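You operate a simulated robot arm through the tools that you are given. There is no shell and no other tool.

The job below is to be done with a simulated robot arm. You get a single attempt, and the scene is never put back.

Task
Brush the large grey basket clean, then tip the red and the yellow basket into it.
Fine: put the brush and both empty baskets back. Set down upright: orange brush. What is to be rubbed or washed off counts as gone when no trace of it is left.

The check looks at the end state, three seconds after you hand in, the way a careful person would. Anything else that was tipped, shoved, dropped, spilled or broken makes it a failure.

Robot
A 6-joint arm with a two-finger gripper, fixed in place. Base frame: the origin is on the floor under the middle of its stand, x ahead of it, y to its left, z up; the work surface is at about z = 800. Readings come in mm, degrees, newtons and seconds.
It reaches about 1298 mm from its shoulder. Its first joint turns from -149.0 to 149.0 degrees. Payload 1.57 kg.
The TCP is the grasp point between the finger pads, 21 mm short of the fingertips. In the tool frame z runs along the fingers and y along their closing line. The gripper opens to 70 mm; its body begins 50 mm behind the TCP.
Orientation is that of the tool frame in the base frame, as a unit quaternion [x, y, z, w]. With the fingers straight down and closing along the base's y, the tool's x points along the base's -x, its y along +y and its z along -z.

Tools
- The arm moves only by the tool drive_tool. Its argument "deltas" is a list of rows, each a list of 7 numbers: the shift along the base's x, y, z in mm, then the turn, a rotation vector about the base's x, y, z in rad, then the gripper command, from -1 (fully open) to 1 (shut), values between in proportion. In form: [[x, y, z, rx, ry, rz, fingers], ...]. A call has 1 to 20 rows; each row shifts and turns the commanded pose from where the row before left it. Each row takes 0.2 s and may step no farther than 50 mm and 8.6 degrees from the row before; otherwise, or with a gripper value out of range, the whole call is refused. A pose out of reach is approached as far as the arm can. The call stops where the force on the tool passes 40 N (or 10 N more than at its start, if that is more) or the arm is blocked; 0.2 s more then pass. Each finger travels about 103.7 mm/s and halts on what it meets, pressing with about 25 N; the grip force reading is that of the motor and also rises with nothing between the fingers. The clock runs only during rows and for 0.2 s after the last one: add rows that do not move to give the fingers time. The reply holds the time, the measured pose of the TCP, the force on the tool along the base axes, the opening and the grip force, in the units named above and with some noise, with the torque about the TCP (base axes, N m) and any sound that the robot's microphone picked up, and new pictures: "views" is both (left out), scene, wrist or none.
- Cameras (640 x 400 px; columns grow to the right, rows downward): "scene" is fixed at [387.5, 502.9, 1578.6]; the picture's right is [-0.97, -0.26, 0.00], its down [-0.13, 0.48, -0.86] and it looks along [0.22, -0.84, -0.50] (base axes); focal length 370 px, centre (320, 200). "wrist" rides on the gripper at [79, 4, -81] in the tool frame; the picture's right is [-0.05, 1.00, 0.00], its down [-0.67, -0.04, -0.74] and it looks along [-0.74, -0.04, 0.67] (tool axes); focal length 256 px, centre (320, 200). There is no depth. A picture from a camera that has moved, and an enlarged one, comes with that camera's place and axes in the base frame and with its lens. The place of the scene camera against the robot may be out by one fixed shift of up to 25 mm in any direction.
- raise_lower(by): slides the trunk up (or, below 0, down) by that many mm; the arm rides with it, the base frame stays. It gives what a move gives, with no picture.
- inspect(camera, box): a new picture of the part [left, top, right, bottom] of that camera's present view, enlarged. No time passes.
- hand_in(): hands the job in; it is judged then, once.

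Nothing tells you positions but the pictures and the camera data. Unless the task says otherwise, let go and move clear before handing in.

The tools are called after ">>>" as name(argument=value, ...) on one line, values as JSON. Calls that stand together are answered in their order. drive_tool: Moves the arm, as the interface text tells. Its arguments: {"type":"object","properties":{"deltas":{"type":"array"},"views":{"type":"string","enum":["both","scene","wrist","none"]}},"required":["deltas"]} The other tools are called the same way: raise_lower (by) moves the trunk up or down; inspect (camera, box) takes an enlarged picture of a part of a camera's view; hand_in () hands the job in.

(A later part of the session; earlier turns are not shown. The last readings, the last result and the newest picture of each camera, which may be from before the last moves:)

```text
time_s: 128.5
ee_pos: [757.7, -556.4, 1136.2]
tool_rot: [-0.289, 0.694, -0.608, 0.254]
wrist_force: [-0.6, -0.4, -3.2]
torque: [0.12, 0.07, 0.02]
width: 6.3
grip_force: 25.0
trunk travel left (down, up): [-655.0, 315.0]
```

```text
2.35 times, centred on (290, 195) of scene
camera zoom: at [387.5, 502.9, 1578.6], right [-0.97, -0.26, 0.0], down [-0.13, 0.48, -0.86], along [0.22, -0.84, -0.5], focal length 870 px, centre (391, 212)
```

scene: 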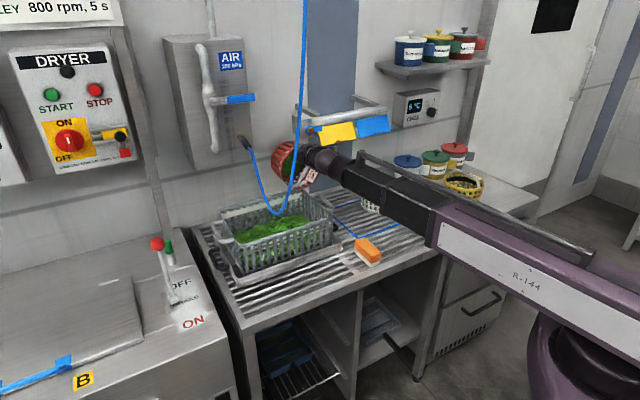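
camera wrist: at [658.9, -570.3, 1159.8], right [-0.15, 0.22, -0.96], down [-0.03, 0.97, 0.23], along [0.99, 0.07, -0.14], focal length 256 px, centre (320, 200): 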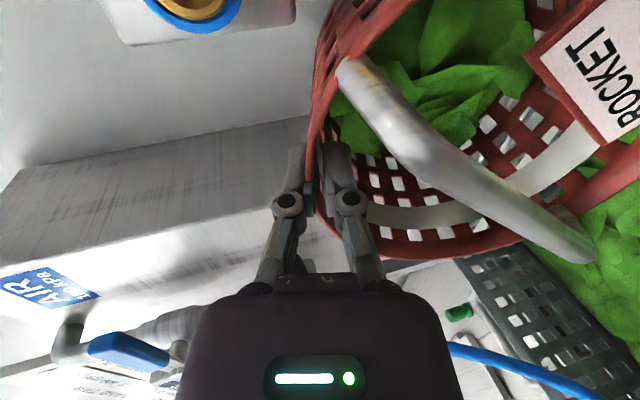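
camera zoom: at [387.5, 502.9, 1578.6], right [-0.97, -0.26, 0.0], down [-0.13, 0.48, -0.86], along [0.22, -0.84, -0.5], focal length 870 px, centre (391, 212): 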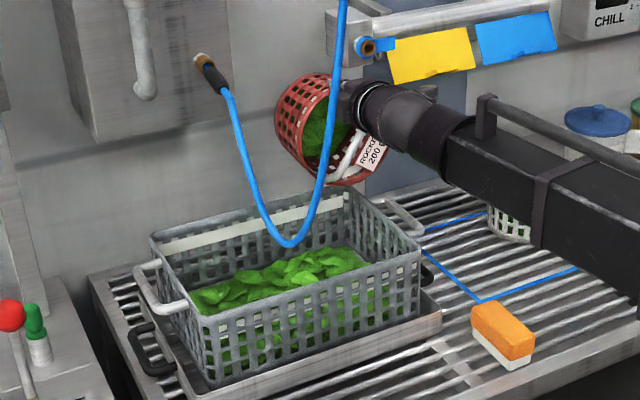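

>>> raise_lower(by=-22)

>>> drive_tool(deltas=[[-13.5, 13.4, 24.4, -0.0921, -0.0931, 0, 1], [0, 0, 0, 0, 0, 0, 1], [0, 0, 0, 0, 0, 0, 1], [0, 0, 0, 0, 0, 0, 1]], views="both")

>>> inspect(camera="scene", box=[210, 110, 370, 280])

```text
time_s: 129.2
ee_pos: [758.2, -556.7, 1113.8]
tool_rot: [-0.288, 0.694, -0.609, 0.254]
wrist_force: [0.4, 0.3, -3.0]
torque: [0.09, 0.12, 0.0]
width: 5.9
grip_force: 25.4
trunk travel left (down, up): [-633.0, 337.0]
```

```text
time_s: 130.2
ee_pos: [744.6, -546.7, 1138.7]
tool_rot: [0.272, -0.653, 0.653, -0.272]
wrist_force: [-1.1, 0.2, -2.3]
torque: [0.12, 0.09, 0.01]
width: 5.9
grip_force: 25.3
trunk travel left (down, up): [-633.0, 337.0]
camera wrist: at [630.5, -545.2, 1135.5], right [0.04, 0.04, -1.0], down [-0.06, 1.0, 0.04], along [1.0, 0.06, 0.04], focal length 256 px, centre (320, 200)
```

scene: 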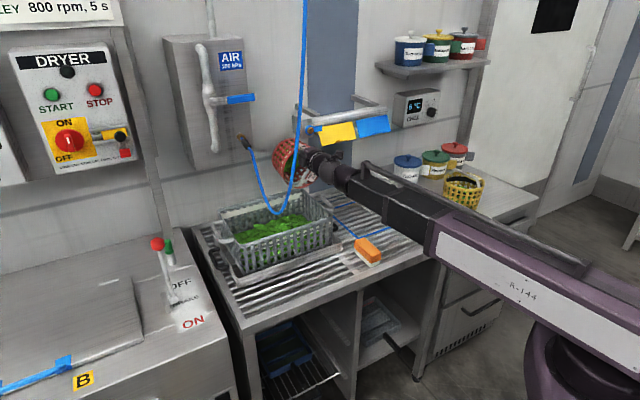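
wrist: 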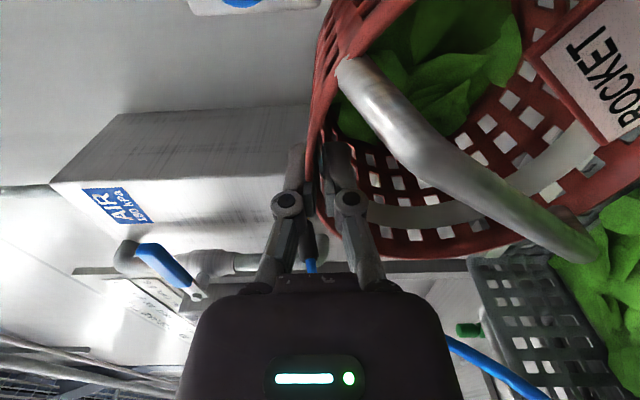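

```text
2.35 times, centred on (290, 195) of scene
camera zoom: at [387.5, 502.9, 1578.6], right [-0.97, -0.26, 0.0], down [-0.13, 0.48, -0.86], along [0.22, -0.84, -0.5], focal length 870 px, centre (391, 212)
```

zoom: 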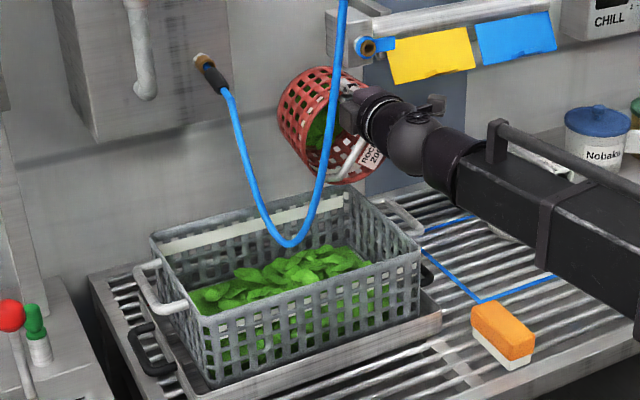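

>>> raise_lower(by=-24)

>>> drive_tool(deltas=[[-13.5, 13.4, 24.4, -0.0921, -0.0931, 0, 1], [0, 0, 0, 0, 0, 0, 1], [0, 0, 0, 0, 0, 0, 1]], views="none")

>>> raise_lower(by=-24)

>>> drive_tool(deltas=[[-13.5, 13.4, 24, -0.0921, -0.0931, 0, 1], [0, 0, 0, 0, 0, 0, 1], [0, 0, 0, 0, 0, 0, 1]], views="both")

>>> inspect(camera="scene", box=[210, 110, 370, 280])

```text
time_s: 130.9
ee_pos: [744.2, -546.3, 1114.3]
tool_rot: [0.272, -0.652, 0.653, -0.273]
wrist_force: [0.3, 0.4, -1.8]
torque: [0.13, 0.1, 0.01]
width: 6.0
grip_force: 25.2
trunk travel left (down, up): [-609.0, 361.0]
```

```text
time_s: 131.7
ee_pos: [733.6, -532.7, 1139.7]
tool_rot: [0.253, -0.609, 0.694, -0.291]
wrist_force: [0.1, 6.4, -7.8]
torque: [0.65, 0.27, 0.26]
width: 5.9
grip_force: 25.2
trunk travel left (down, up): [-609.0, 361.0]
```

```text
time_s: 132.4
ee_pos: [732.1, -532.8, 1115.0]
tool_rot: [0.253, -0.608, 0.695, -0.289]
wrist_force: [0.0, -0.1, -2.3]
torque: [0.09, 0.1, 0.02]
width: 6.1
grip_force: 25.4
trunk travel left (down, up): [-585.0, 385.0]
```

```text
time_s: 133.2
ee_pos: [719.5, -520.6, 1138.8]
tool_rot: [0.233, -0.562, 0.733, -0.305]
wrist_force: [-0.1, 0.4, -1.7]
torque: [0.09, 0.07, -0.03]
width: 5.9
grip_force: 24.8
trunk travel left (down, up): [-585.0, 385.0]
camera wrist: at [608.1, -521.5, 1114.8], right [0.22, -0.15, -0.96], down [-0.05, 0.99, -0.16], along [0.97, 0.08, 0.21], focal length 256 px, centre (320, 200)
```

scene: 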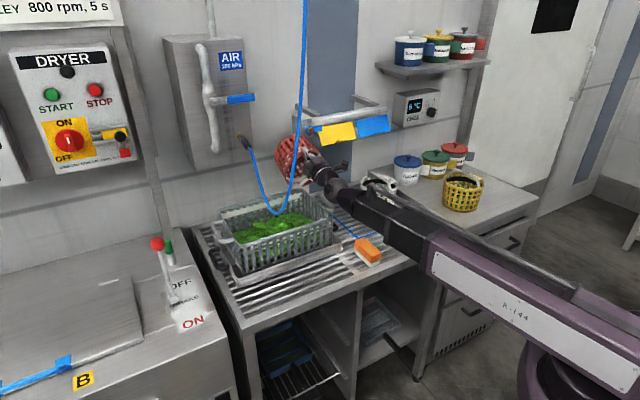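
wrist: 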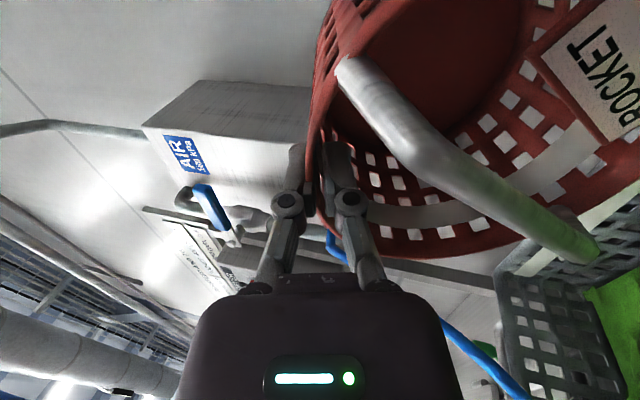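

```text
2.35 times, centred on (290, 195) of scene
camera zoom: at [387.5, 502.9, 1578.6], right [-0.97, -0.26, 0.0], down [-0.13, 0.48, -0.86], along [0.22, -0.84, -0.5], focal length 870 px, centre (391, 212)
```

zoom: 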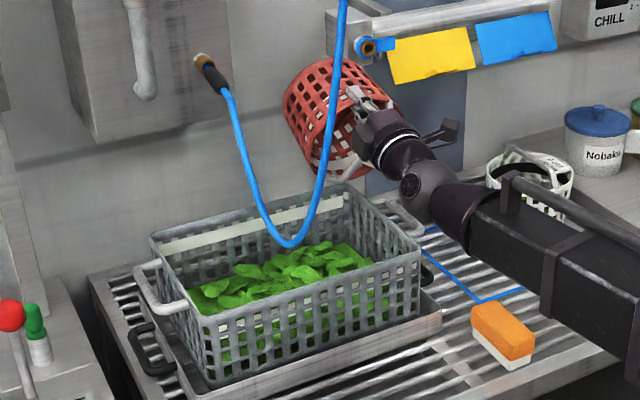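

>>> inspect(camera="wrist", box=[300, 0, 640, 260])

>>> drive_tool(deltas=[[-6, 6, 23, -0.0921, -0.0931, 0, 1], [0, 0, 0, 0, 0, 0, 1], [0, 0, 0, 0, 0, 0, 1]], views="both")

>>> inspect(camera="wrist", box=[300, 0, 640, 260])

```text
1.54 times, centred on (470, 130) of wrist
camera zoom: at [608.1, -521.5, 1114.8], right [0.22, -0.15, -0.96], down [-0.05, 0.99, -0.16], along [0.97, 0.08, 0.21], focal length 394 px, centre (89, 308)
```

zoom: 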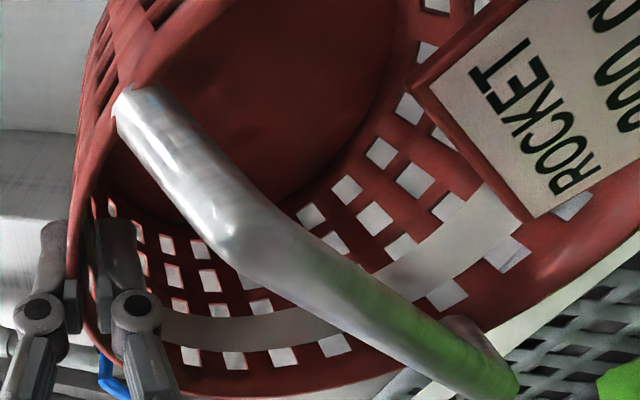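

```text
time_s: 134.0
ee_pos: [714.1, -514.3, 1161.3]
tool_rot: [0.213, -0.512, 0.768, -0.321]
wrist_force: [3.1, 1.5, -7.6]
torque: [0.63, 0.26, 0.46]
width: 6.1
grip_force: 25.1
trunk travel left (down, up): [-585.0, 385.0]
camera wrist: at [605.4, -518.6, 1127.5], right [0.31, -0.23, -0.92], down [-0.03, 0.97, -0.25], along [0.95, 0.11, 0.29], focal length 256 px, centre (320, 200)
```

scene: 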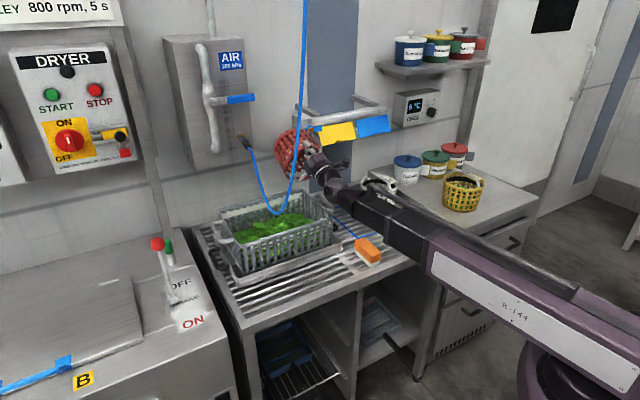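
wrist: 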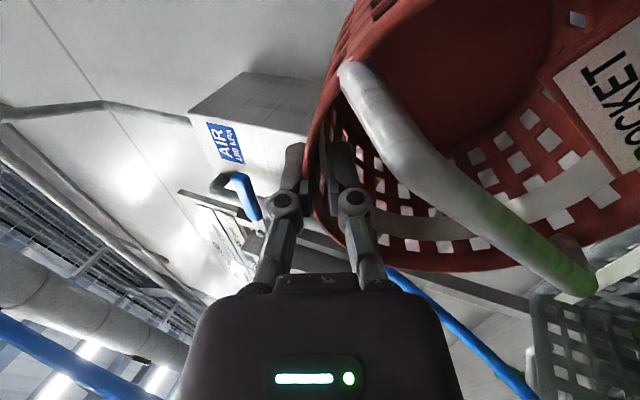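

```text
1.54 times, centred on (470, 130) of wrist
camera zoom: at [605.4, -518.6, 1127.5], right [0.31, -0.23, -0.92], down [-0.03, 0.97, -0.25], along [0.95, 0.11, 0.29], focal length 394 px, centre (89, 308)
```

zoom: 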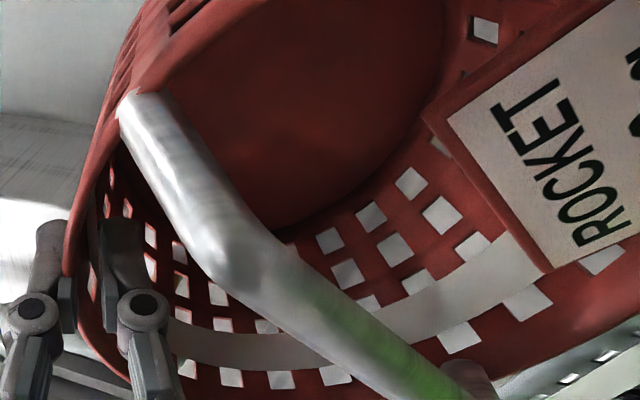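

The red basket is empty, but the last tilt brought its base against something near the rail on the wall. I'll back away from the wall straight away.

>>> drive_tool(deltas=[[-5, 5, 0, 0, 0, 0, 1], [-7.1, 7, 0, 0, 0, 0, 1], [-7.1, 7, 0, 0, 0, 0, 1], [-7.1, 7, 0, 0, 0, 0, 1]], views="both")

>>> inspect(camera="scene", box=[250, 90, 400, 200])

```text
time_s: 135.0
ee_pos: [687.1, -487.4, 1162.7]
tool_rot: [0.212, -0.513, 0.768, -0.321]
wrist_force: [0.9, 0.7, -2.1]
torque: [0.12, 0.08, 0.02]
width: 6.0
grip_force: 25.4
trunk travel left (down, up): [-585.0, 385.0]
camera wrist: at [577.7, -492.4, 1128.1], right [0.31, -0.23, -0.92], down [-0.03, 0.97, -0.25], along [0.95, 0.11, 0.29], focal length 256 px, centre (320, 200)
```

scene: 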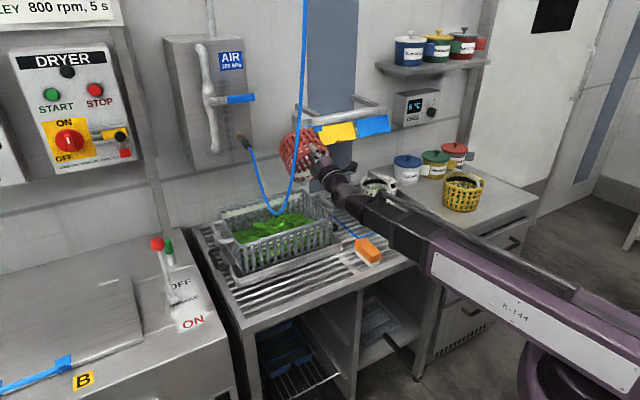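
wrist: 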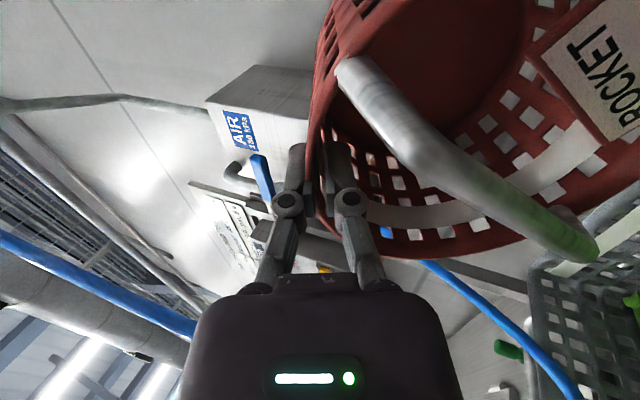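

```text
3.64 times, centred on (325, 145) of scene
camera zoom: at [387.5, 502.9, 1578.6], right [-0.97, -0.26, 0.0], down [-0.13, 0.48, -0.86], along [0.22, -0.84, -0.5], focal length 1345 px, centre (302, 400)
```

zoom: 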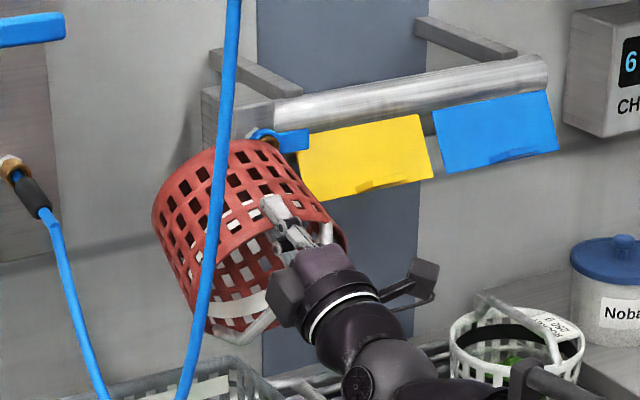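

The rail, valve and cards look unchanged, and the basket kept its grip. I'll rise, tilt back to level and move right, away from the hose and rail.

>>> raise_lower(by=40)

>>> drive_tool(deltas=[[-5.8, -5.9, -23.1, 0.0921, 0.0931, 0, 1], [-5.8, -5.9, -24, 0.0921, 0.0931, 0, 1], [-5.8, -5.9, -24.4, 0.0921, 0.0931, 0, 1], [0, 0, 0, 0, 0, 0, 1]], views="both")

```text
time_s: 135.8
ee_pos: [685.8, -487.8, 1202.5]
tool_rot: [0.213, -0.513, 0.767, -0.32]
wrist_force: [-0.7, 0.6, -1.9]
torque: [0.09, 0.09, -0.02]
width: 5.8
grip_force: 25.1
trunk travel left (down, up): [-625.0, 345.0]
```

```text
time_s: 136.8
ee_pos: [668.5, -507.3, 1130.1]
tool_rot: [0.271, -0.653, 0.653, -0.273]
wrist_force: [0.4, 0.1, -1.3]
torque: [0.12, 0.02, 0.0]
width: 6.1
grip_force: 24.0
trunk travel left (down, up): [-625.0, 345.0]
camera wrist: at [553.7, -506.2, 1127.4], right [0.04, 0.04, -1.0], down [-0.06, 1.0, 0.04], along [1.0, 0.06, 0.04], focal length 256 px, centre (320, 200)
```

scene: 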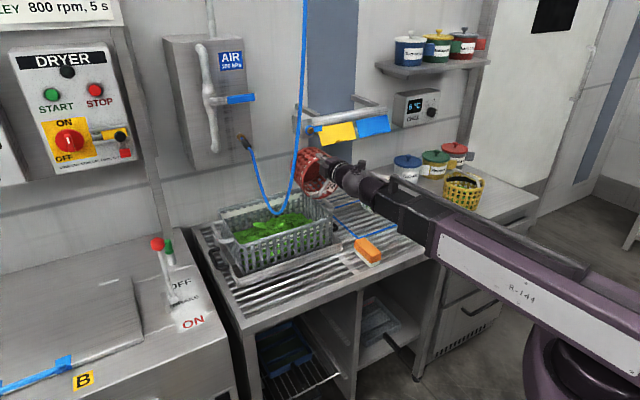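
wrist: 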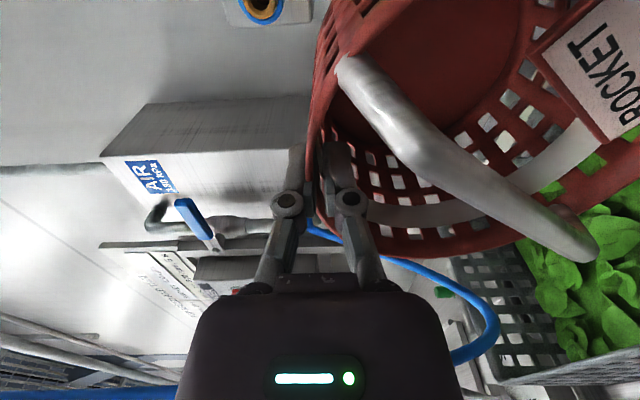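

>>> raise_lower(by=70)

>>> drive_tool(deltas=[[-12, -12.2, 0, 0, 0, 0, 1], [-17, -17.2, 0, 0, 0, 0, 1], [-17, -17.2, 0, 0, 0, 0, 1], [-17, -17.2, 0, 0, 0, 0, 1], [-17, -17.2, 0, 0, 0, 0, 1], [-17, -17.2, 0, 0, 0, 0, 1], [-17, -17.2, 0, 0, 0, 0, 1], [0, 0, 0, 0, 0, 0, 1]], views="both")

```text
time_s: 137.9
ee_pos: [667.3, -506.6, 1201.5]
tool_rot: [0.271, -0.652, 0.653, -0.273]
wrist_force: [-0.8, -0.6, -1.8]
torque: [0.08, 0.05, 0.01]
width: 6.4
grip_force: 24.9
trunk travel left (down, up): [-695.0, 275.0]
```

```text
time_s: 139.7
ee_pos: [554.0, -623.4, 1200.2]
tool_rot: [-0.271, 0.653, -0.652, 0.272]
wrist_force: [0.4, 0.2, -2.9]
torque: [0.07, 0.04, 0.0]
width: 5.9
grip_force: 24.8
trunk travel left (down, up): [-695.0, 275.0]
camera wrist: at [440.2, -622.0, 1197.2], right [0.04, 0.04, -1.0], down [-0.06, 1.0, 0.04], along [1.0, 0.06, 0.04], focal length 256 px, centre (320, 200)
```

scene: 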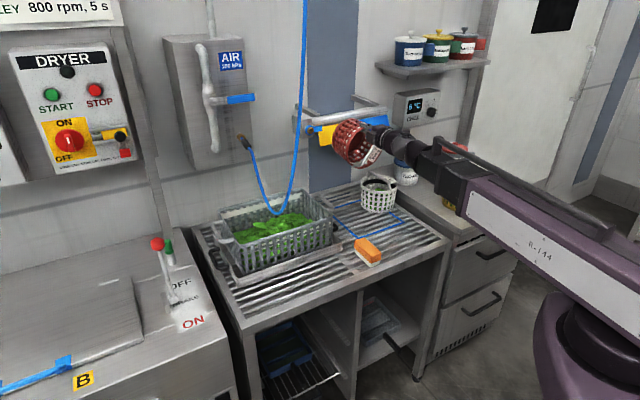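
wrist: 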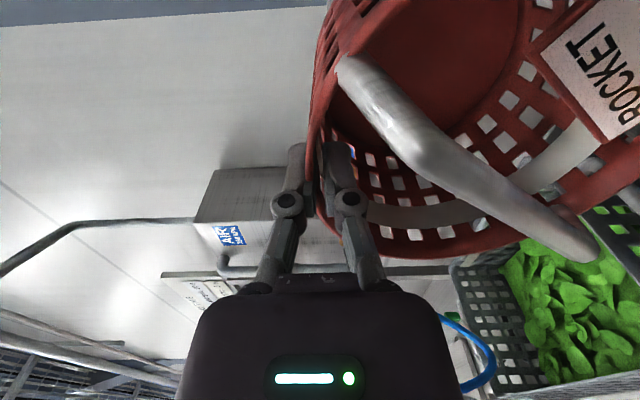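

>>> drive_tool(deltas=[[0, 0, -24.4, 0.0921, 0.0931, 0, 1], [0, 0, -24, 0.0921, 0.0931, 0, 1], [0, 0, -23.1, 0.0921, 0.0931, 0, 1], [0, 0, -22, 0.0921, 0.0931, 0, 1], [0, 0, -20.3, 0.0921, 0.0931, 0, 1], [0, 0, -18.4, 0.0921, 0.0931, 0, 1], [0, 0, -16.1, 0.0921, 0.0931, 0, 1], [0, 0, -13.6, 0.0921, 0.0931, 0, 1], [0, 0, -10.8, 0.0921, 0.0931, 0, 1], [0, 0, -7.9, 0.0921, 0.0931, 0, 1], [0, 0, -4.8, 0.0921, 0.0931, 0, 1], [0, 0, -1.6, 0.0921, 0.0931, 0, 1], [0, 0, 0, 0, 0, 0, 1]], views="both")

```text
time_s: 142.5
ee_pos: [469.6, -675.9, 1020.5]
tool_rot: [-0.38, 0.914, 0.01, 0.14]
wrist_force: [-0.3, -0.1, -1.2]
torque: [-0.12, -0.08, -0.01]
width: 6.2
grip_force: 25.4
out of reach, approached as far as the arm can: row 1, 3, 4, 5, 6, 7, 8, 9, 10, 11, 12
trunk travel left (down, up): [-695.0, 275.0]
camera wrist: at [392.6, -738.1, 1079.6], right [-0.66, 0.75, -0.08], down [0.29, 0.34, 0.89], along [0.69, 0.57, -0.44], focal length 256 px, centre (320, 200)
```

scene: 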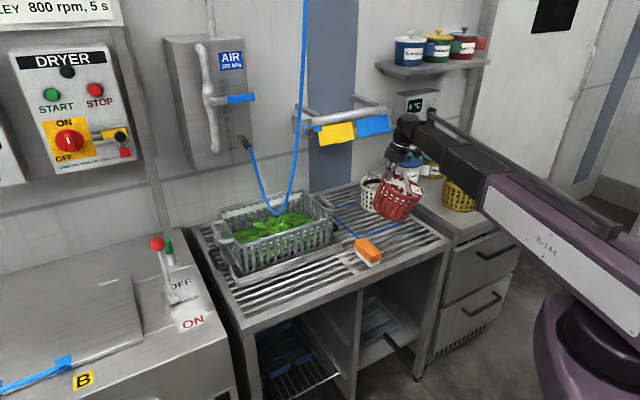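
wrist: 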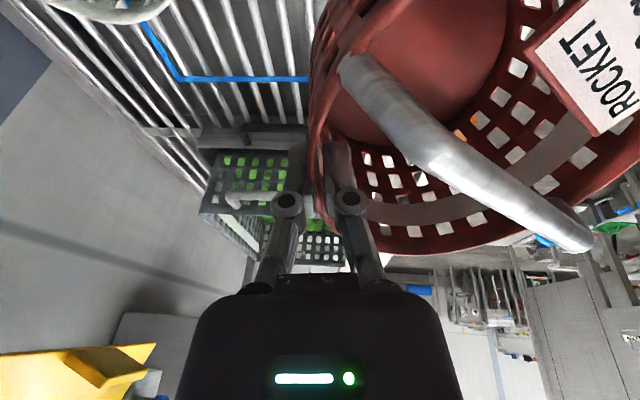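

The arm took a detour out of its wrist-straight pose and stopped short of the commanded pose, though nothing was touched. I'll let it settle and see where it goes with a null move.

>>> drive_tool(deltas=[[0, 0, 0, 0, 0, 0, 1]], views="none")

```text
time_s: 142.9
ee_pos: [469.5, -675.1, 1022.0]
tool_rot: [-0.381, 0.914, 0.009, 0.141]
wrist_force: [0.5, 0.4, -1.9]
torque: [-0.11, -0.08, 0.03]
width: 6.2
grip_force: 24.7
trunk travel left (down, up): [-695.0, 275.0]
```

>>> drive_tool(deltas=[[0, 0, -4, -0.042, 0.0837, 0, 1], [0, 0, -2.5, -0.042, 0.0837, 0, 1], [0, 0, -1, -0.042, 0.0837, 0, 1], [0, 0, 0, 0, 0, 0, 1]], views="both")

```text
time_s: 143.9
ee_pos: [469.7, -676.4, 1022.1]
tool_rot: [-0.381, 0.914, 0.009, 0.14]
wrist_force: [-0.4, 0.4, -1.9]
torque: [-0.12, -0.05, 0.0]
width: 6.1
grip_force: 25.1
out of reach, approached as far as the arm can: row 1, 2, 3
trunk travel left (down, up): [-695.0, 275.0]
camera wrist: at [392.9, -738.2, 1079.6], right [-0.66, 0.75, -0.08], down [0.29, 0.35, 0.89], along [0.69, 0.57, -0.44], focal length 256 px, centre (320, 200)
```

scene: 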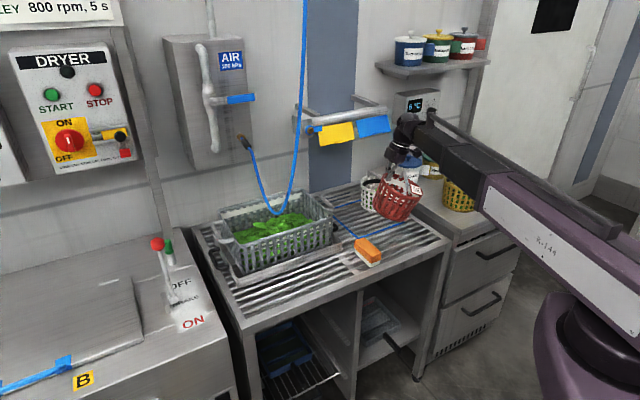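
wrist: 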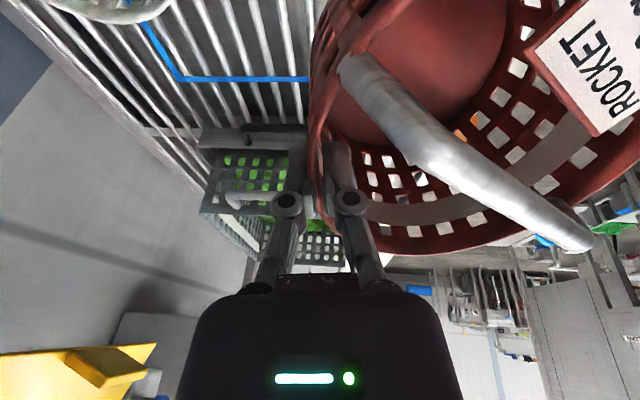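

A wrist joint is at its limit because the arm crossed over its straight pose into the wrong branch. I'll retrace to the level pose, yaw the tool to the right of the beam line, and then bring it down on the proper branch.

>>> drive_tool(deltas=[[7, 4.4, 6.6, -0.098, -0.0748, -0.0174, 1], [7, 4.4, 8.7, -0.098, -0.0748, -0.0174, 1], [7, 4.4, 10.5, -0.098, -0.0748, -0.0174, 1], [7, 4.4, 12.4, -0.098, -0.0748, -0.0174, 1], [7, 4.4, 13.8, -0.098, -0.0748, -0.0174, 1], [7, 4.4, 15.5, -0.098, -0.0748, -0.0174, 1]], views="scene")

```text
time_s: 145.3
ee_pos: [510.2, -649.0, 1077.4]
tool_rot: [-0.35, 0.842, -0.346, 0.222]
wrist_force: [-1.3, 0.1, -1.6]
torque: [-0.04, -0.02, 0.02]
width: 6.1
grip_force: 25.6
out of reach, approached as far as the arm can: row 1, 2, 4
trunk travel left (down, up): [-695.0, 275.0]
```

scene: 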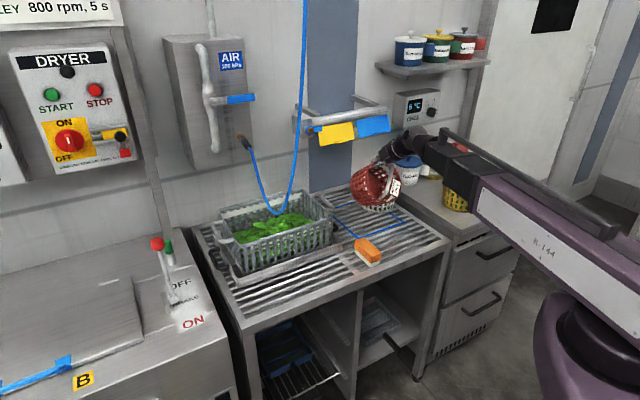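

>>> drive_tool(deltas=[[7.3, 4.3, 17.8, -0.0985, -0.0747, -0.0175, 1], [7.3, 4.3, 19.3, -0.0985, -0.0747, -0.0175, 1], [7.3, 4.3, 20.8, -0.0985, -0.0747, -0.0175, 1], [7.3, 4.3, 21.5, -0.0985, -0.0747, -0.0175, 1], [7.3, 4.3, 22.1, -0.0985, -0.0747, -0.0175, 1], [7.3, 4.3, 22.5, -0.0985, -0.0747, -0.0175, 1], [0, 0, 0, 0, 0, 0, 1]], views="both")

```text
time_s: 146.9
ee_pos: [554.2, -621.1, 1200.9]
tool_rot: [-0.27, 0.654, -0.652, 0.272]
wrist_force: [0.1, 0.0, -1.7]
torque: [0.08, 0.08, 0.0]
width: 6.0
grip_force: 24.7
trunk travel left (down, up): [-695.0, 275.0]
camera wrist: at [440.6, -621.3, 1197.2], right [0.04, 0.04, -1.0], down [-0.06, 1.0, 0.04], along [1.0, 0.06, 0.04], focal length 256 px, centre (320, 200)
```

scene: 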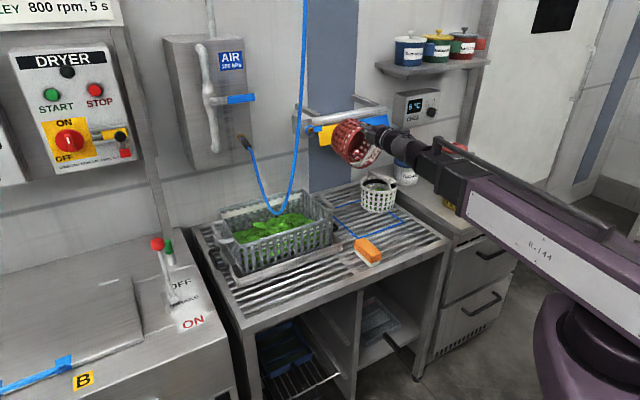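
wrist: 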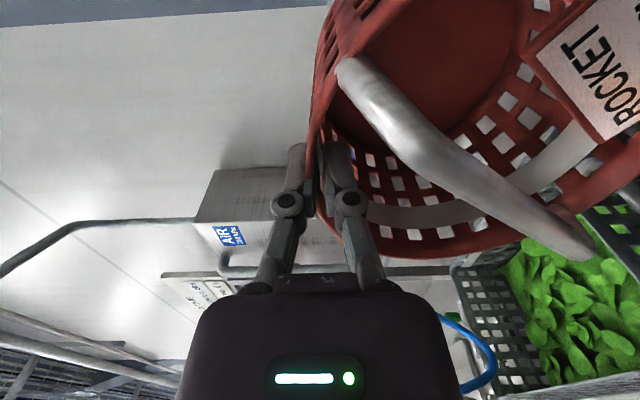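

Back at the level pose. Now I'll yaw the tool to the right of the beam line and start untilting.

>>> drive_tool(deltas=[[0, 0, 0, 0, 0, -0.1, 1], [0, 0, 0, 0, 0, -0.13, 1], [0, 0, 0, 0, 0, -0.13, 1], [0, 0, 0, 0, 0, 0, 1]], views="scene")

>>> drive_tool(deltas=[[0, 0, -24.4, 0.1205, 0.0512, 0, 1], [0, 0, -24, 0.1205, 0.0512, 0, 1], [0, 0, -23.1, 0.1205, 0.0512, 0, 1], [0, 0, 0, 0, 0, 0, 1]], views="both")

```text
time_s: 147.9
ee_pos: [555.5, -623.2, 1199.7]
tool_rot: [-0.148, 0.692, -0.691, 0.151]
wrist_force: [-0.2, -0.5, -2.2]
torque: [0.12, 0.08, 0.03]
width: 6.0
grip_force: 25.0
trunk travel left (down, up): [-695.0, 275.0]
```

scene: 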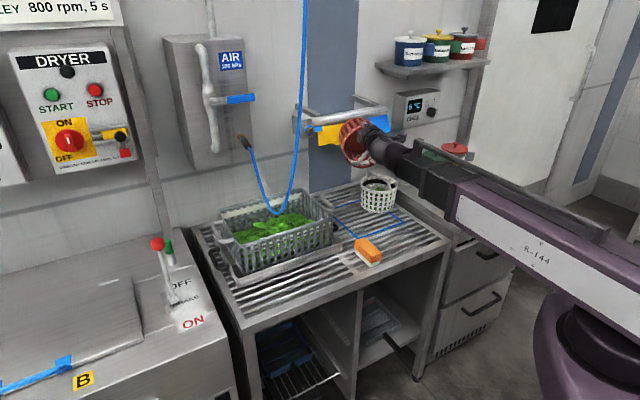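

```text
time_s: 148.9
ee_pos: [557.9, -623.4, 1129.5]
tool_rot: [-0.172, 0.814, -0.542, 0.123]
wrist_force: [-0.1, 0.1, -1.7]
torque: [0.05, 0.02, -0.02]
width: 6.2
grip_force: 25.2
trunk travel left (down, up): [-695.0, 275.0]
camera wrist: at [451.6, -587.1, 1156.4], right [-0.1, 0.38, -0.92], down [0.32, 0.89, 0.33], along [0.94, -0.27, -0.21], focal length 256 px, centre (320, 200)
```

scene: 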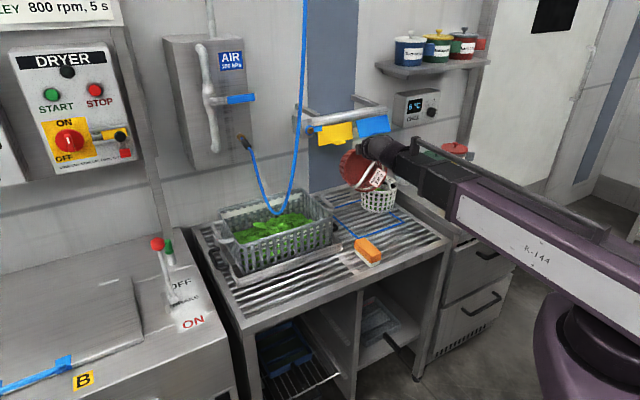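
wrist: 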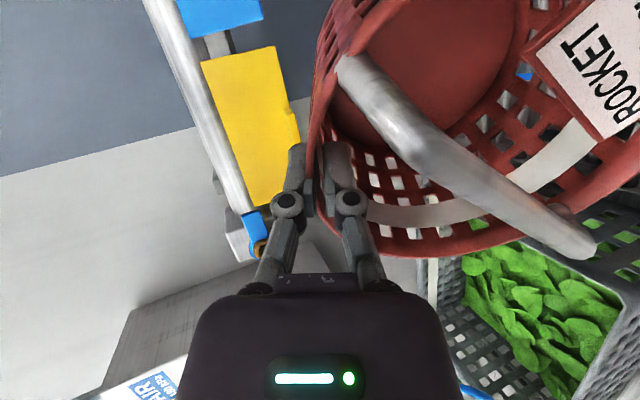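

The branch is right now. I'll raise a little for clearance over the brush and finish untilting.

>>> raise_lower(by=50)

>>> drive_tool(deltas=[[0, 0, -22, 0.1205, 0.0512, 0, 1], [0, 0, -20.3, 0.1205, 0.0512, 0, 1], [0, 0, -18.4, 0.1205, 0.0512, 0, 1], [0, 0, -16.1, 0.1205, 0.0512, 0, 1], [0, 0, -13.6, 0.1205, 0.0512, 0, 1], [0, 0, -10.8, 0.1205, 0.0512, 0, 1], [0, 0, -7.9, 0.1205, 0.0512, 0, 1], [0, 0, -4.8, 0.1205, 0.0512, 0, 1], [0, 0, -1.6, 0.1205, 0.0512, 0, 1], [0, 0, 0, 0, 0, 0, 1]], views="both")

```text
time_s: 149.8
ee_pos: [557.0, -624.8, 1179.3]
tool_rot: [-0.171, 0.813, -0.542, 0.124]
wrist_force: [0.2, 0.6, -2.2]
torque: [0.07, -0.01, 0.0]
width: 6.1
grip_force: 24.9
trunk travel left (down, up): [-745.0, 225.0]
```

```text
time_s: 152.1
ee_pos: [555.8, -623.1, 1064.1]
tool_rot: [-0.199, 0.98, 0.003, 0.014]
wrist_force: [-1.0, -1.0, -2.5]
torque: [-0.11, -0.11, -0.04]
width: 6.0
grip_force: 24.9
trunk travel left (down, up): [-745.0, 225.0]
camera wrist: at [479.2, -651.0, 1144.6], right [-0.34, 0.94, 0.0], down [0.61, 0.22, 0.76], along [0.72, 0.26, -0.65], focal length 256 px, centre (320, 200)
```

scene: 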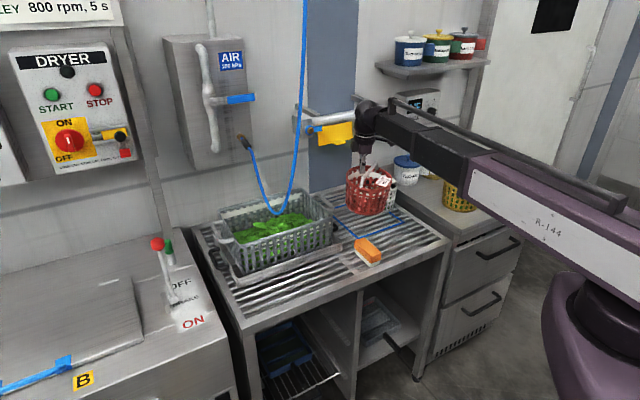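
wrist: 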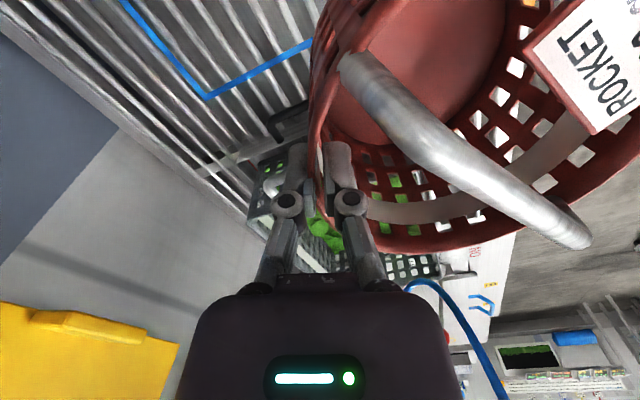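

The red basket is upright and empty. I'll rotate it back to its pick orientation and return it over its spot.

>>> drive_tool(deltas=[[0, -1.5, 0, 0, 0, 0.1, 1], [0, -1.5, 0, 0, 0, 0.12, 1], [0, -1.5, 0, 0, 0, 0.12, 1], [0, -1.5, 0, 0, 0, 0.12, 1], [0, -1.5, 0, 0, 0, 0.12, 1], [0, -1.5, 0, 0, 0, 0.12, 1], [-0.5, -1.5, 0, 0, 0, 0.12, 1], [-0.5, -1.5, 0, 0, 0, 0.12, 1], [-0.5, -1.5, 0, 0, 0, 0.12, 1], [0, 0, 0, 0, 0, 0.01, 1], [0, 0, 0, 0, 0, 0, 1]], views="none")

>>> raise_lower(by=-80)

>>> drive_tool(deltas=[[0, 0, 0, 0, 0, 0, 1]], views="both")

>>> inspect(camera="scene", box=[310, 130, 440, 260])

```text
time_s: 154.4
ee_pos: [555.4, -636.0, 1063.7]
tool_rot: [-0.671, 0.742, 0.009, 0.01]
wrist_force: [0.2, -0.4, -2.1]
torque: [0.02, -0.15, -0.03]
width: 6.3
grip_force: 24.8
trunk travel left (down, up): [-745.0, 225.0]
```

```text
time_s: 155.6
ee_pos: [554.8, -637.4, 983.5]
tool_rot: [-0.67, 0.742, 0.01, 0.01]
wrist_force: [0.6, 0.0, -1.6]
torque: [-0.01, -0.14, 0.01]
width: 6.0
grip_force: 25.1
trunk travel left (down, up): [-665.0, 305.0]
```

```text
time_s: 156.0
ee_pos: [555.4, -636.8, 984.7]
tool_rot: [-0.671, 0.742, 0.01, 0.01]
wrist_force: [-0.1, 0.0, -2.3]
torque: [-0.02, -0.13, 0.02]
width: 6.1
grip_force: 25.3
trunk travel left (down, up): [-665.0, 305.0]
camera wrist: at [542.2, -717.8, 1064.5], right [-0.99, 0.15, 0.0], down [0.1, 0.64, 0.76], along [0.12, 0.75, -0.65], focal length 256 px, centre (320, 200)
```

scene: 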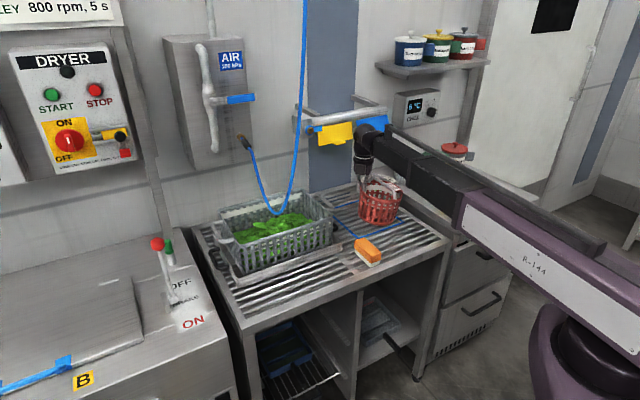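
wrist: 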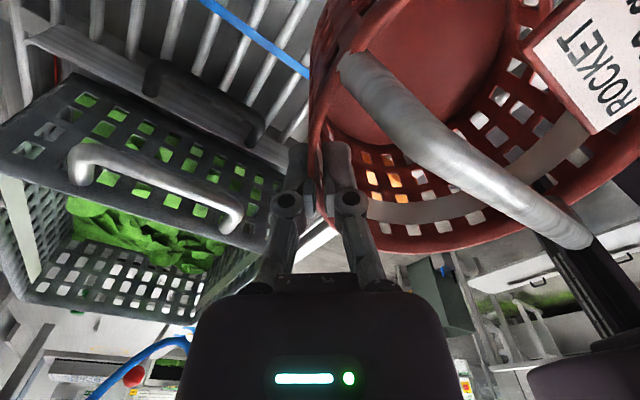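

```text
3.08 times, centred on (375, 195) of scene
camera zoom: at [387.5, 502.9, 1578.6], right [-0.97, -0.26, 0.0], down [-0.13, 0.48, -0.86], along [0.22, -0.84, -0.5], focal length 1138 px, centre (151, 215)
```

zoom: 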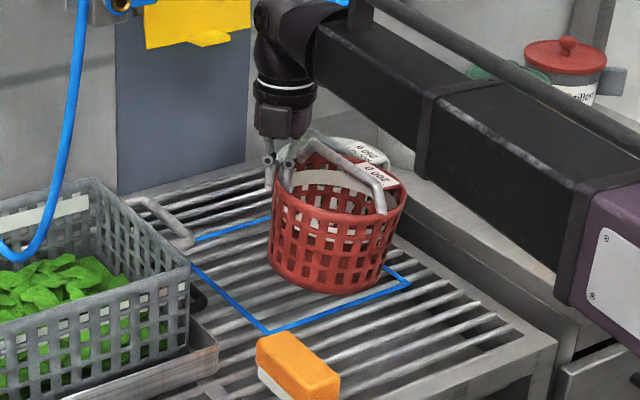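

>>> drive_tool(deltas=[[-1.5, 0, 0, -0.028, 0, 0, 1], [0, 0, 0, 0, 0, 0, 1]], views="none")

>>> raise_lower(by=-55)

>>> raise_lower(by=-10)

>>> raise_lower(by=-5)

>>> raise_lower(by=-5)

```text
time_s: 156.6
ee_pos: [554.3, -636.3, 983.6]
tool_rot: [-0.67, 0.742, -0.002, 0.0]
wrist_force: [0.6, -0.8, -0.9]
torque: [-0.01, -0.13, -0.02]
width: 6.0
grip_force: 25.0
trunk travel left (down, up): [-665.0, 305.0]
```

```text
time_s: 157.6
ee_pos: [554.7, -637.3, 927.8]
tool_rot: [-0.67, 0.742, -0.001, 0.002]
wrist_force: [0.0, 0.6, -1.5]
torque: [-0.03, -0.12, 0.02]
width: 5.9
grip_force: 24.9
trunk travel left (down, up): [-610.0, 360.0]
```

```text
time_s: 158.2
ee_pos: [553.6, -637.8, 918.2]
tool_rot: [-0.67, 0.742, -0.001, 0.002]
wrist_force: [1.0, -0.7, -2.1]
torque: [0.0, -0.09, 0.01]
width: 5.9
grip_force: 25.2
trunk travel left (down, up): [-600.0, 370.0]
```

```text
time_s: 158.7
ee_pos: [554.4, -636.9, 913.6]
tool_rot: [-0.671, 0.742, 0.0, 0.001]
wrist_force: [-0.7, 0.4, -1.5]
torque: [0.01, 0.0, -0.02]
width: 6.0
grip_force: 25.2
trunk travel left (down, up): [-595.0, 375.0]
```

```text
time_s: 159.2
ee_pos: [553.6, -638.4, 909.6]
tool_rot: [-0.67, 0.742, -0.002, 0.001]
wrist_force: [0.8, -1.6, 2.3]
torque: [0.0, 0.35, 0.02]
width: 6.0
grip_force: 24.8
trunk travel left (down, up): [-590.0, 380.0]
```

>>> raise_lower(by=-4)

>>> raise_lower(by=-3)

>>> inspect(camera="scene", box=[310, 150, 440, 270])

```text
time_s: 159.8
ee_pos: [554.2, -635.9, 907.8]
tool_rot: [-0.67, 0.742, -0.002, 0.001]
wrist_force: [1.1, 1.1, 6.9]
torque: [-0.3, 0.58, 0.06]
width: 6.0
grip_force: 24.8
trunk travel left (down, up): [-586.0, 384.0]
```

```text
time_s: 160.3
ee_pos: [553.4, -635.2, 904.0]
tool_rot: [-0.671, 0.742, -0.001, 0.001]
wrist_force: [6.9, 1.9, 17.7]
torque: [-0.08, 0.56, 0.08]
width: 6.0
grip_force: 25.1
trunk travel left (down, up): [-583.0, 387.0]
```

```text
3.33 times, centred on (375, 210) of scene
camera zoom: at [387.5, 502.9, 1578.6], right [-0.97, -0.26, 0.0], down [-0.13, 0.48, -0.86], along [0.22, -0.84, -0.5], focal length 1233 px, centre (137, 167)
```

zoom: 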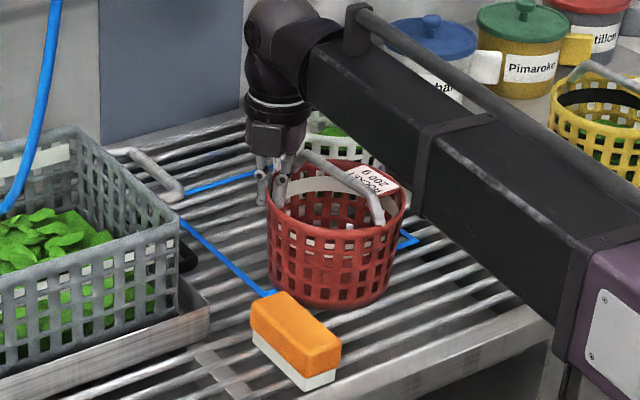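

The basket is flat on the slats. I'll ease off and release.

>>> raise_lower(by=2)

>>> drive_tool(deltas=[[0, 0, 0, 0, 0, 0, 0.5], [0, 0, 0, 0, 0, 0, 0.2], [0, 0, 0, 0, 0, 0, -0.1], [0, 0, 0, 0, 0, 0, -0.1]], views="both")

>>> raise_lower(by=60)

>>> raise_lower(by=150)

>>> drive_tool(deltas=[[0, 0, 0, 0, 0, 0, -0.1]], views="both")

>>> inspect(camera="scene", box=[310, 150, 440, 270])

```text
time_s: 160.8
ee_pos: [552.8, -636.9, 903.6]
tool_rot: [-0.67, 0.742, -0.001, 0.0]
wrist_force: [-1.4, 0.3, 2.7]
torque: [0.04, 0.63, -0.08]
width: 5.8
grip_force: 25.0
trunk travel left (down, up): [-585.0, 385.0]
```

```text
time_s: 161.8
ee_pos: [553.7, -637.8, 903.3]
tool_rot: [-0.67, 0.742, -0.001, 0.001]
wrist_force: [-0.2, -0.5, 0.6]
torque: [0.0, 0.0, 0.03]
width: 38.5
grip_force: 0.1
trunk travel left (down, up): [-585.0, 385.0]
camera wrist: at [541.1, -715.4, 986.8], right [-0.99, 0.15, 0.0], down [0.1, 0.66, 0.74], along [0.12, 0.74, -0.67], focal length 256 px, centre (320, 200)
```

scene: 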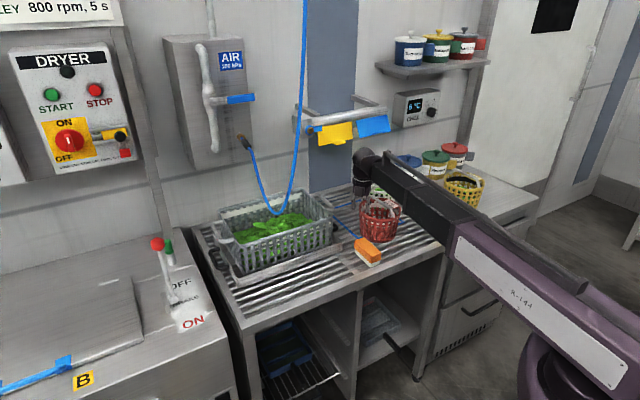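
wrist: 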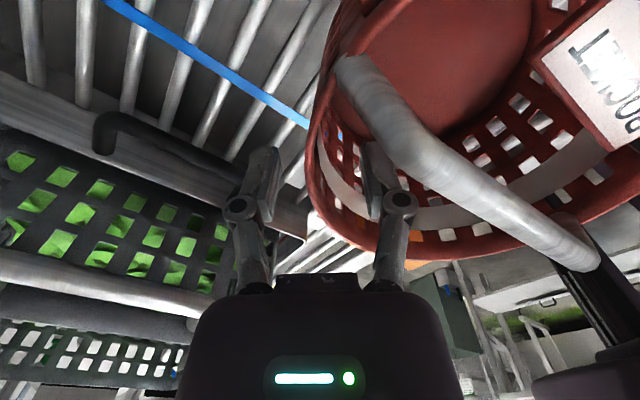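

```text
time_s: 162.8
ee_pos: [554.7, -637.9, 964.1]
tool_rot: [-0.671, 0.741, -0.002, 0.001]
wrist_force: [-0.5, -0.1, -0.4]
torque: [0.0, 0.02, 0.0]
width: 38.6
grip_force: 0.1
trunk travel left (down, up): [-645.0, 325.0]
```

```text
time_s: 164.6
ee_pos: [553.8, -637.0, 1113.7]
tool_rot: [-0.67, 0.742, -0.001, 0.001]
wrist_force: [0.7, -0.9, 0.6]
torque: [0.02, -0.01, 0.02]
width: 38.5
grip_force: 0.1
trunk travel left (down, up): [-795.0, 175.0]
```

```text
time_s: 165.0
ee_pos: [553.9, -636.2, 1114.6]
tool_rot: [-0.671, 0.742, -0.002, 0.001]
wrist_force: [0.2, -1.3, 0.4]
torque: [-0.01, 0.0, 0.01]
width: 38.6
grip_force: 0.0
trunk travel left (down, up): [-795.0, 175.0]
camera wrist: at [541.1, -715.4, 1196.7], right [-0.99, 0.15, 0.0], down [0.1, 0.66, 0.74], along [0.12, 0.74, -0.67], focal length 256 px, centre (320, 200)
```

scene: 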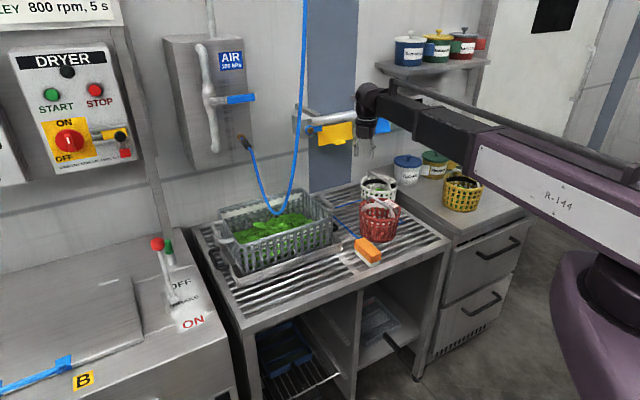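
wrist: 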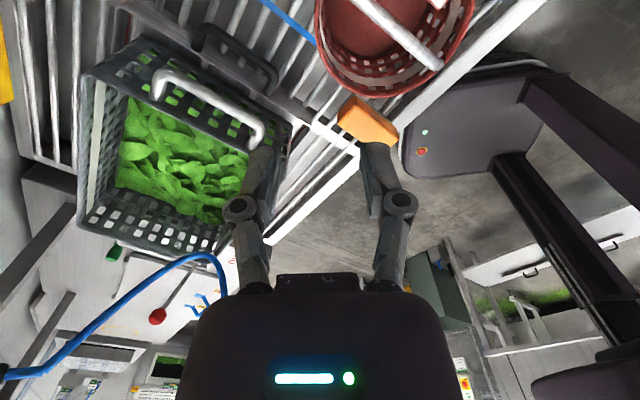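

```text
3.33 times, centred on (375, 210) of scene
camera zoom: at [387.5, 502.9, 1578.6], right [-0.97, -0.26, 0.0], down [-0.13, 0.48, -0.86], along [0.22, -0.84, -0.5], focal length 1233 px, centre (137, 167)
```

zoom: 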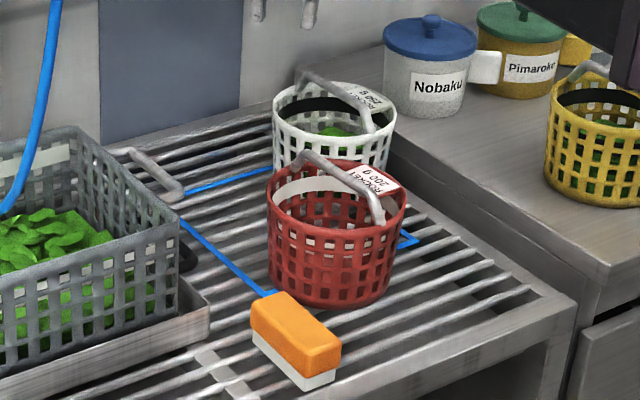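

The red basket is back in place, upright and empty, and all of its rocket is in the grey basket. Next is the yellow basket on the cabinet, so I'll swing over and look at it.

>>> drive_tool(deltas=[[-15, 0, 0, 0, 0, -0.1, -0.1], [-26.7, -3.8, 0, 0, 0, -0.133, -0.1], [-26.7, -3.8, 0, 0, 0, -0.133, -0.1], [-26.7, -3.8, 0, 0, 0, -0.133, -0.1], [-26.7, -3.8, 0, 0, 0, -0.133, -0.1], [-26.7, -3.8, 0, 0, 0, -0.133, -0.1], [-26.7, -3.8, 0, 0, 0, -0.133, -0.1], [-26.7, -3.8, 0, 0, 0, -0.133, -0.1], [-26.7, -3.8, 0, 0, 0, -0.133, -0.1], [-26.7, -3.8, 0, 0, 0, -0.133, -0.1], [-26.7, -3.8, 0, 0, 0, -0.133, -0.1], [-26.7, -3.8, 0, 0, 0, -0.133, -0.1], [-26.7, -3.8, 0, 0, 0, -0.133, -0.1], [-26.7, -3.8, 0, 0, 0, -0.133, -0.1], [-26.7, -3.8, 0, 0, 0, -0.133, -0.1], [-26.7, -3.8, 0, 0, 0, -0.133, -0.1], [-26.7, -3.8, 0, 0, 0, -0.133, -0.1], [0, 0, 0, 0, 0, 0, -0.1]], views="both")

```text
time_s: 168.8
ee_pos: [110.6, -697.4, 1113.6]
tool_rot: [0.371, 0.928, -0.002, -0.001]
wrist_force: [-0.3, -0.6, -1.2]
torque: [-0.01, 0.01, 0.02]
width: 38.5
grip_force: 0.1
trunk travel left (down, up): [-795.0, 175.0]
camera wrist: at [57.1, -639.8, 1196.8], right [0.73, 0.69, 0.0], down [0.46, -0.48, 0.74], along [0.51, -0.54, -0.67], focal length 256 px, centre (320, 200)
```

scene: 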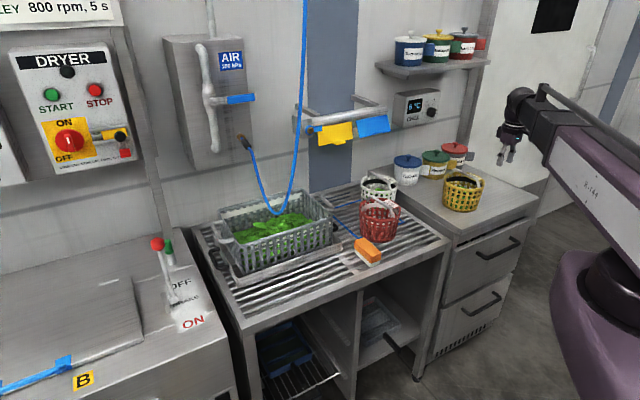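
wrist: 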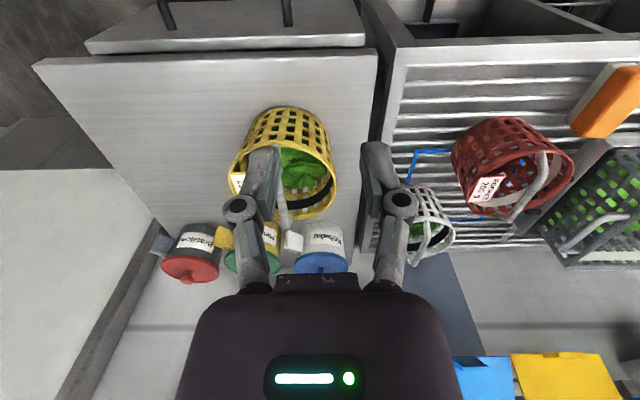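

>>> inspect(camera="wrist", box=[150, 60, 470, 280])

>>> inspect(camera="scene", box=[370, 120, 530, 240])

```text
1.82 times, centred on (310, 170) of wrist
camera zoom: at [57.1, -639.8, 1196.8], right [0.73, 0.69, 0.0], down [0.46, -0.48, 0.74], along [0.51, -0.54, -0.67], focal length 465 px, centre (338, 254)
```

zoom: 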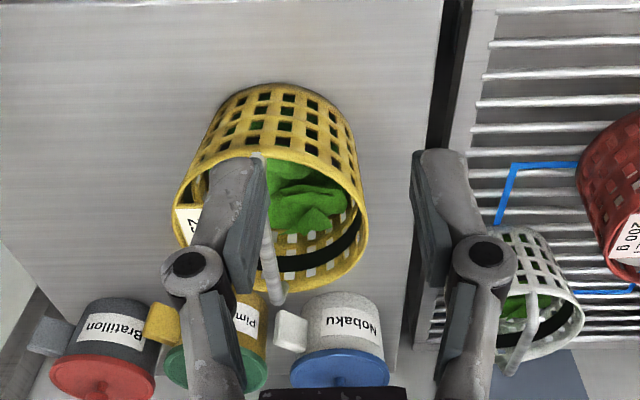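

```text
3.33 times, centred on (450, 180) of scene
camera zoom: at [387.5, 502.9, 1578.6], right [-0.97, -0.26, 0.0], down [-0.13, 0.48, -0.86], along [0.22, -0.84, -0.5], focal length 1233 px, centre (-113, 267)
```

zoom: 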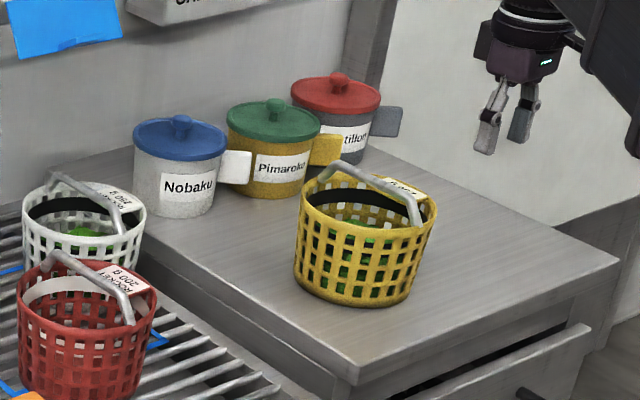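

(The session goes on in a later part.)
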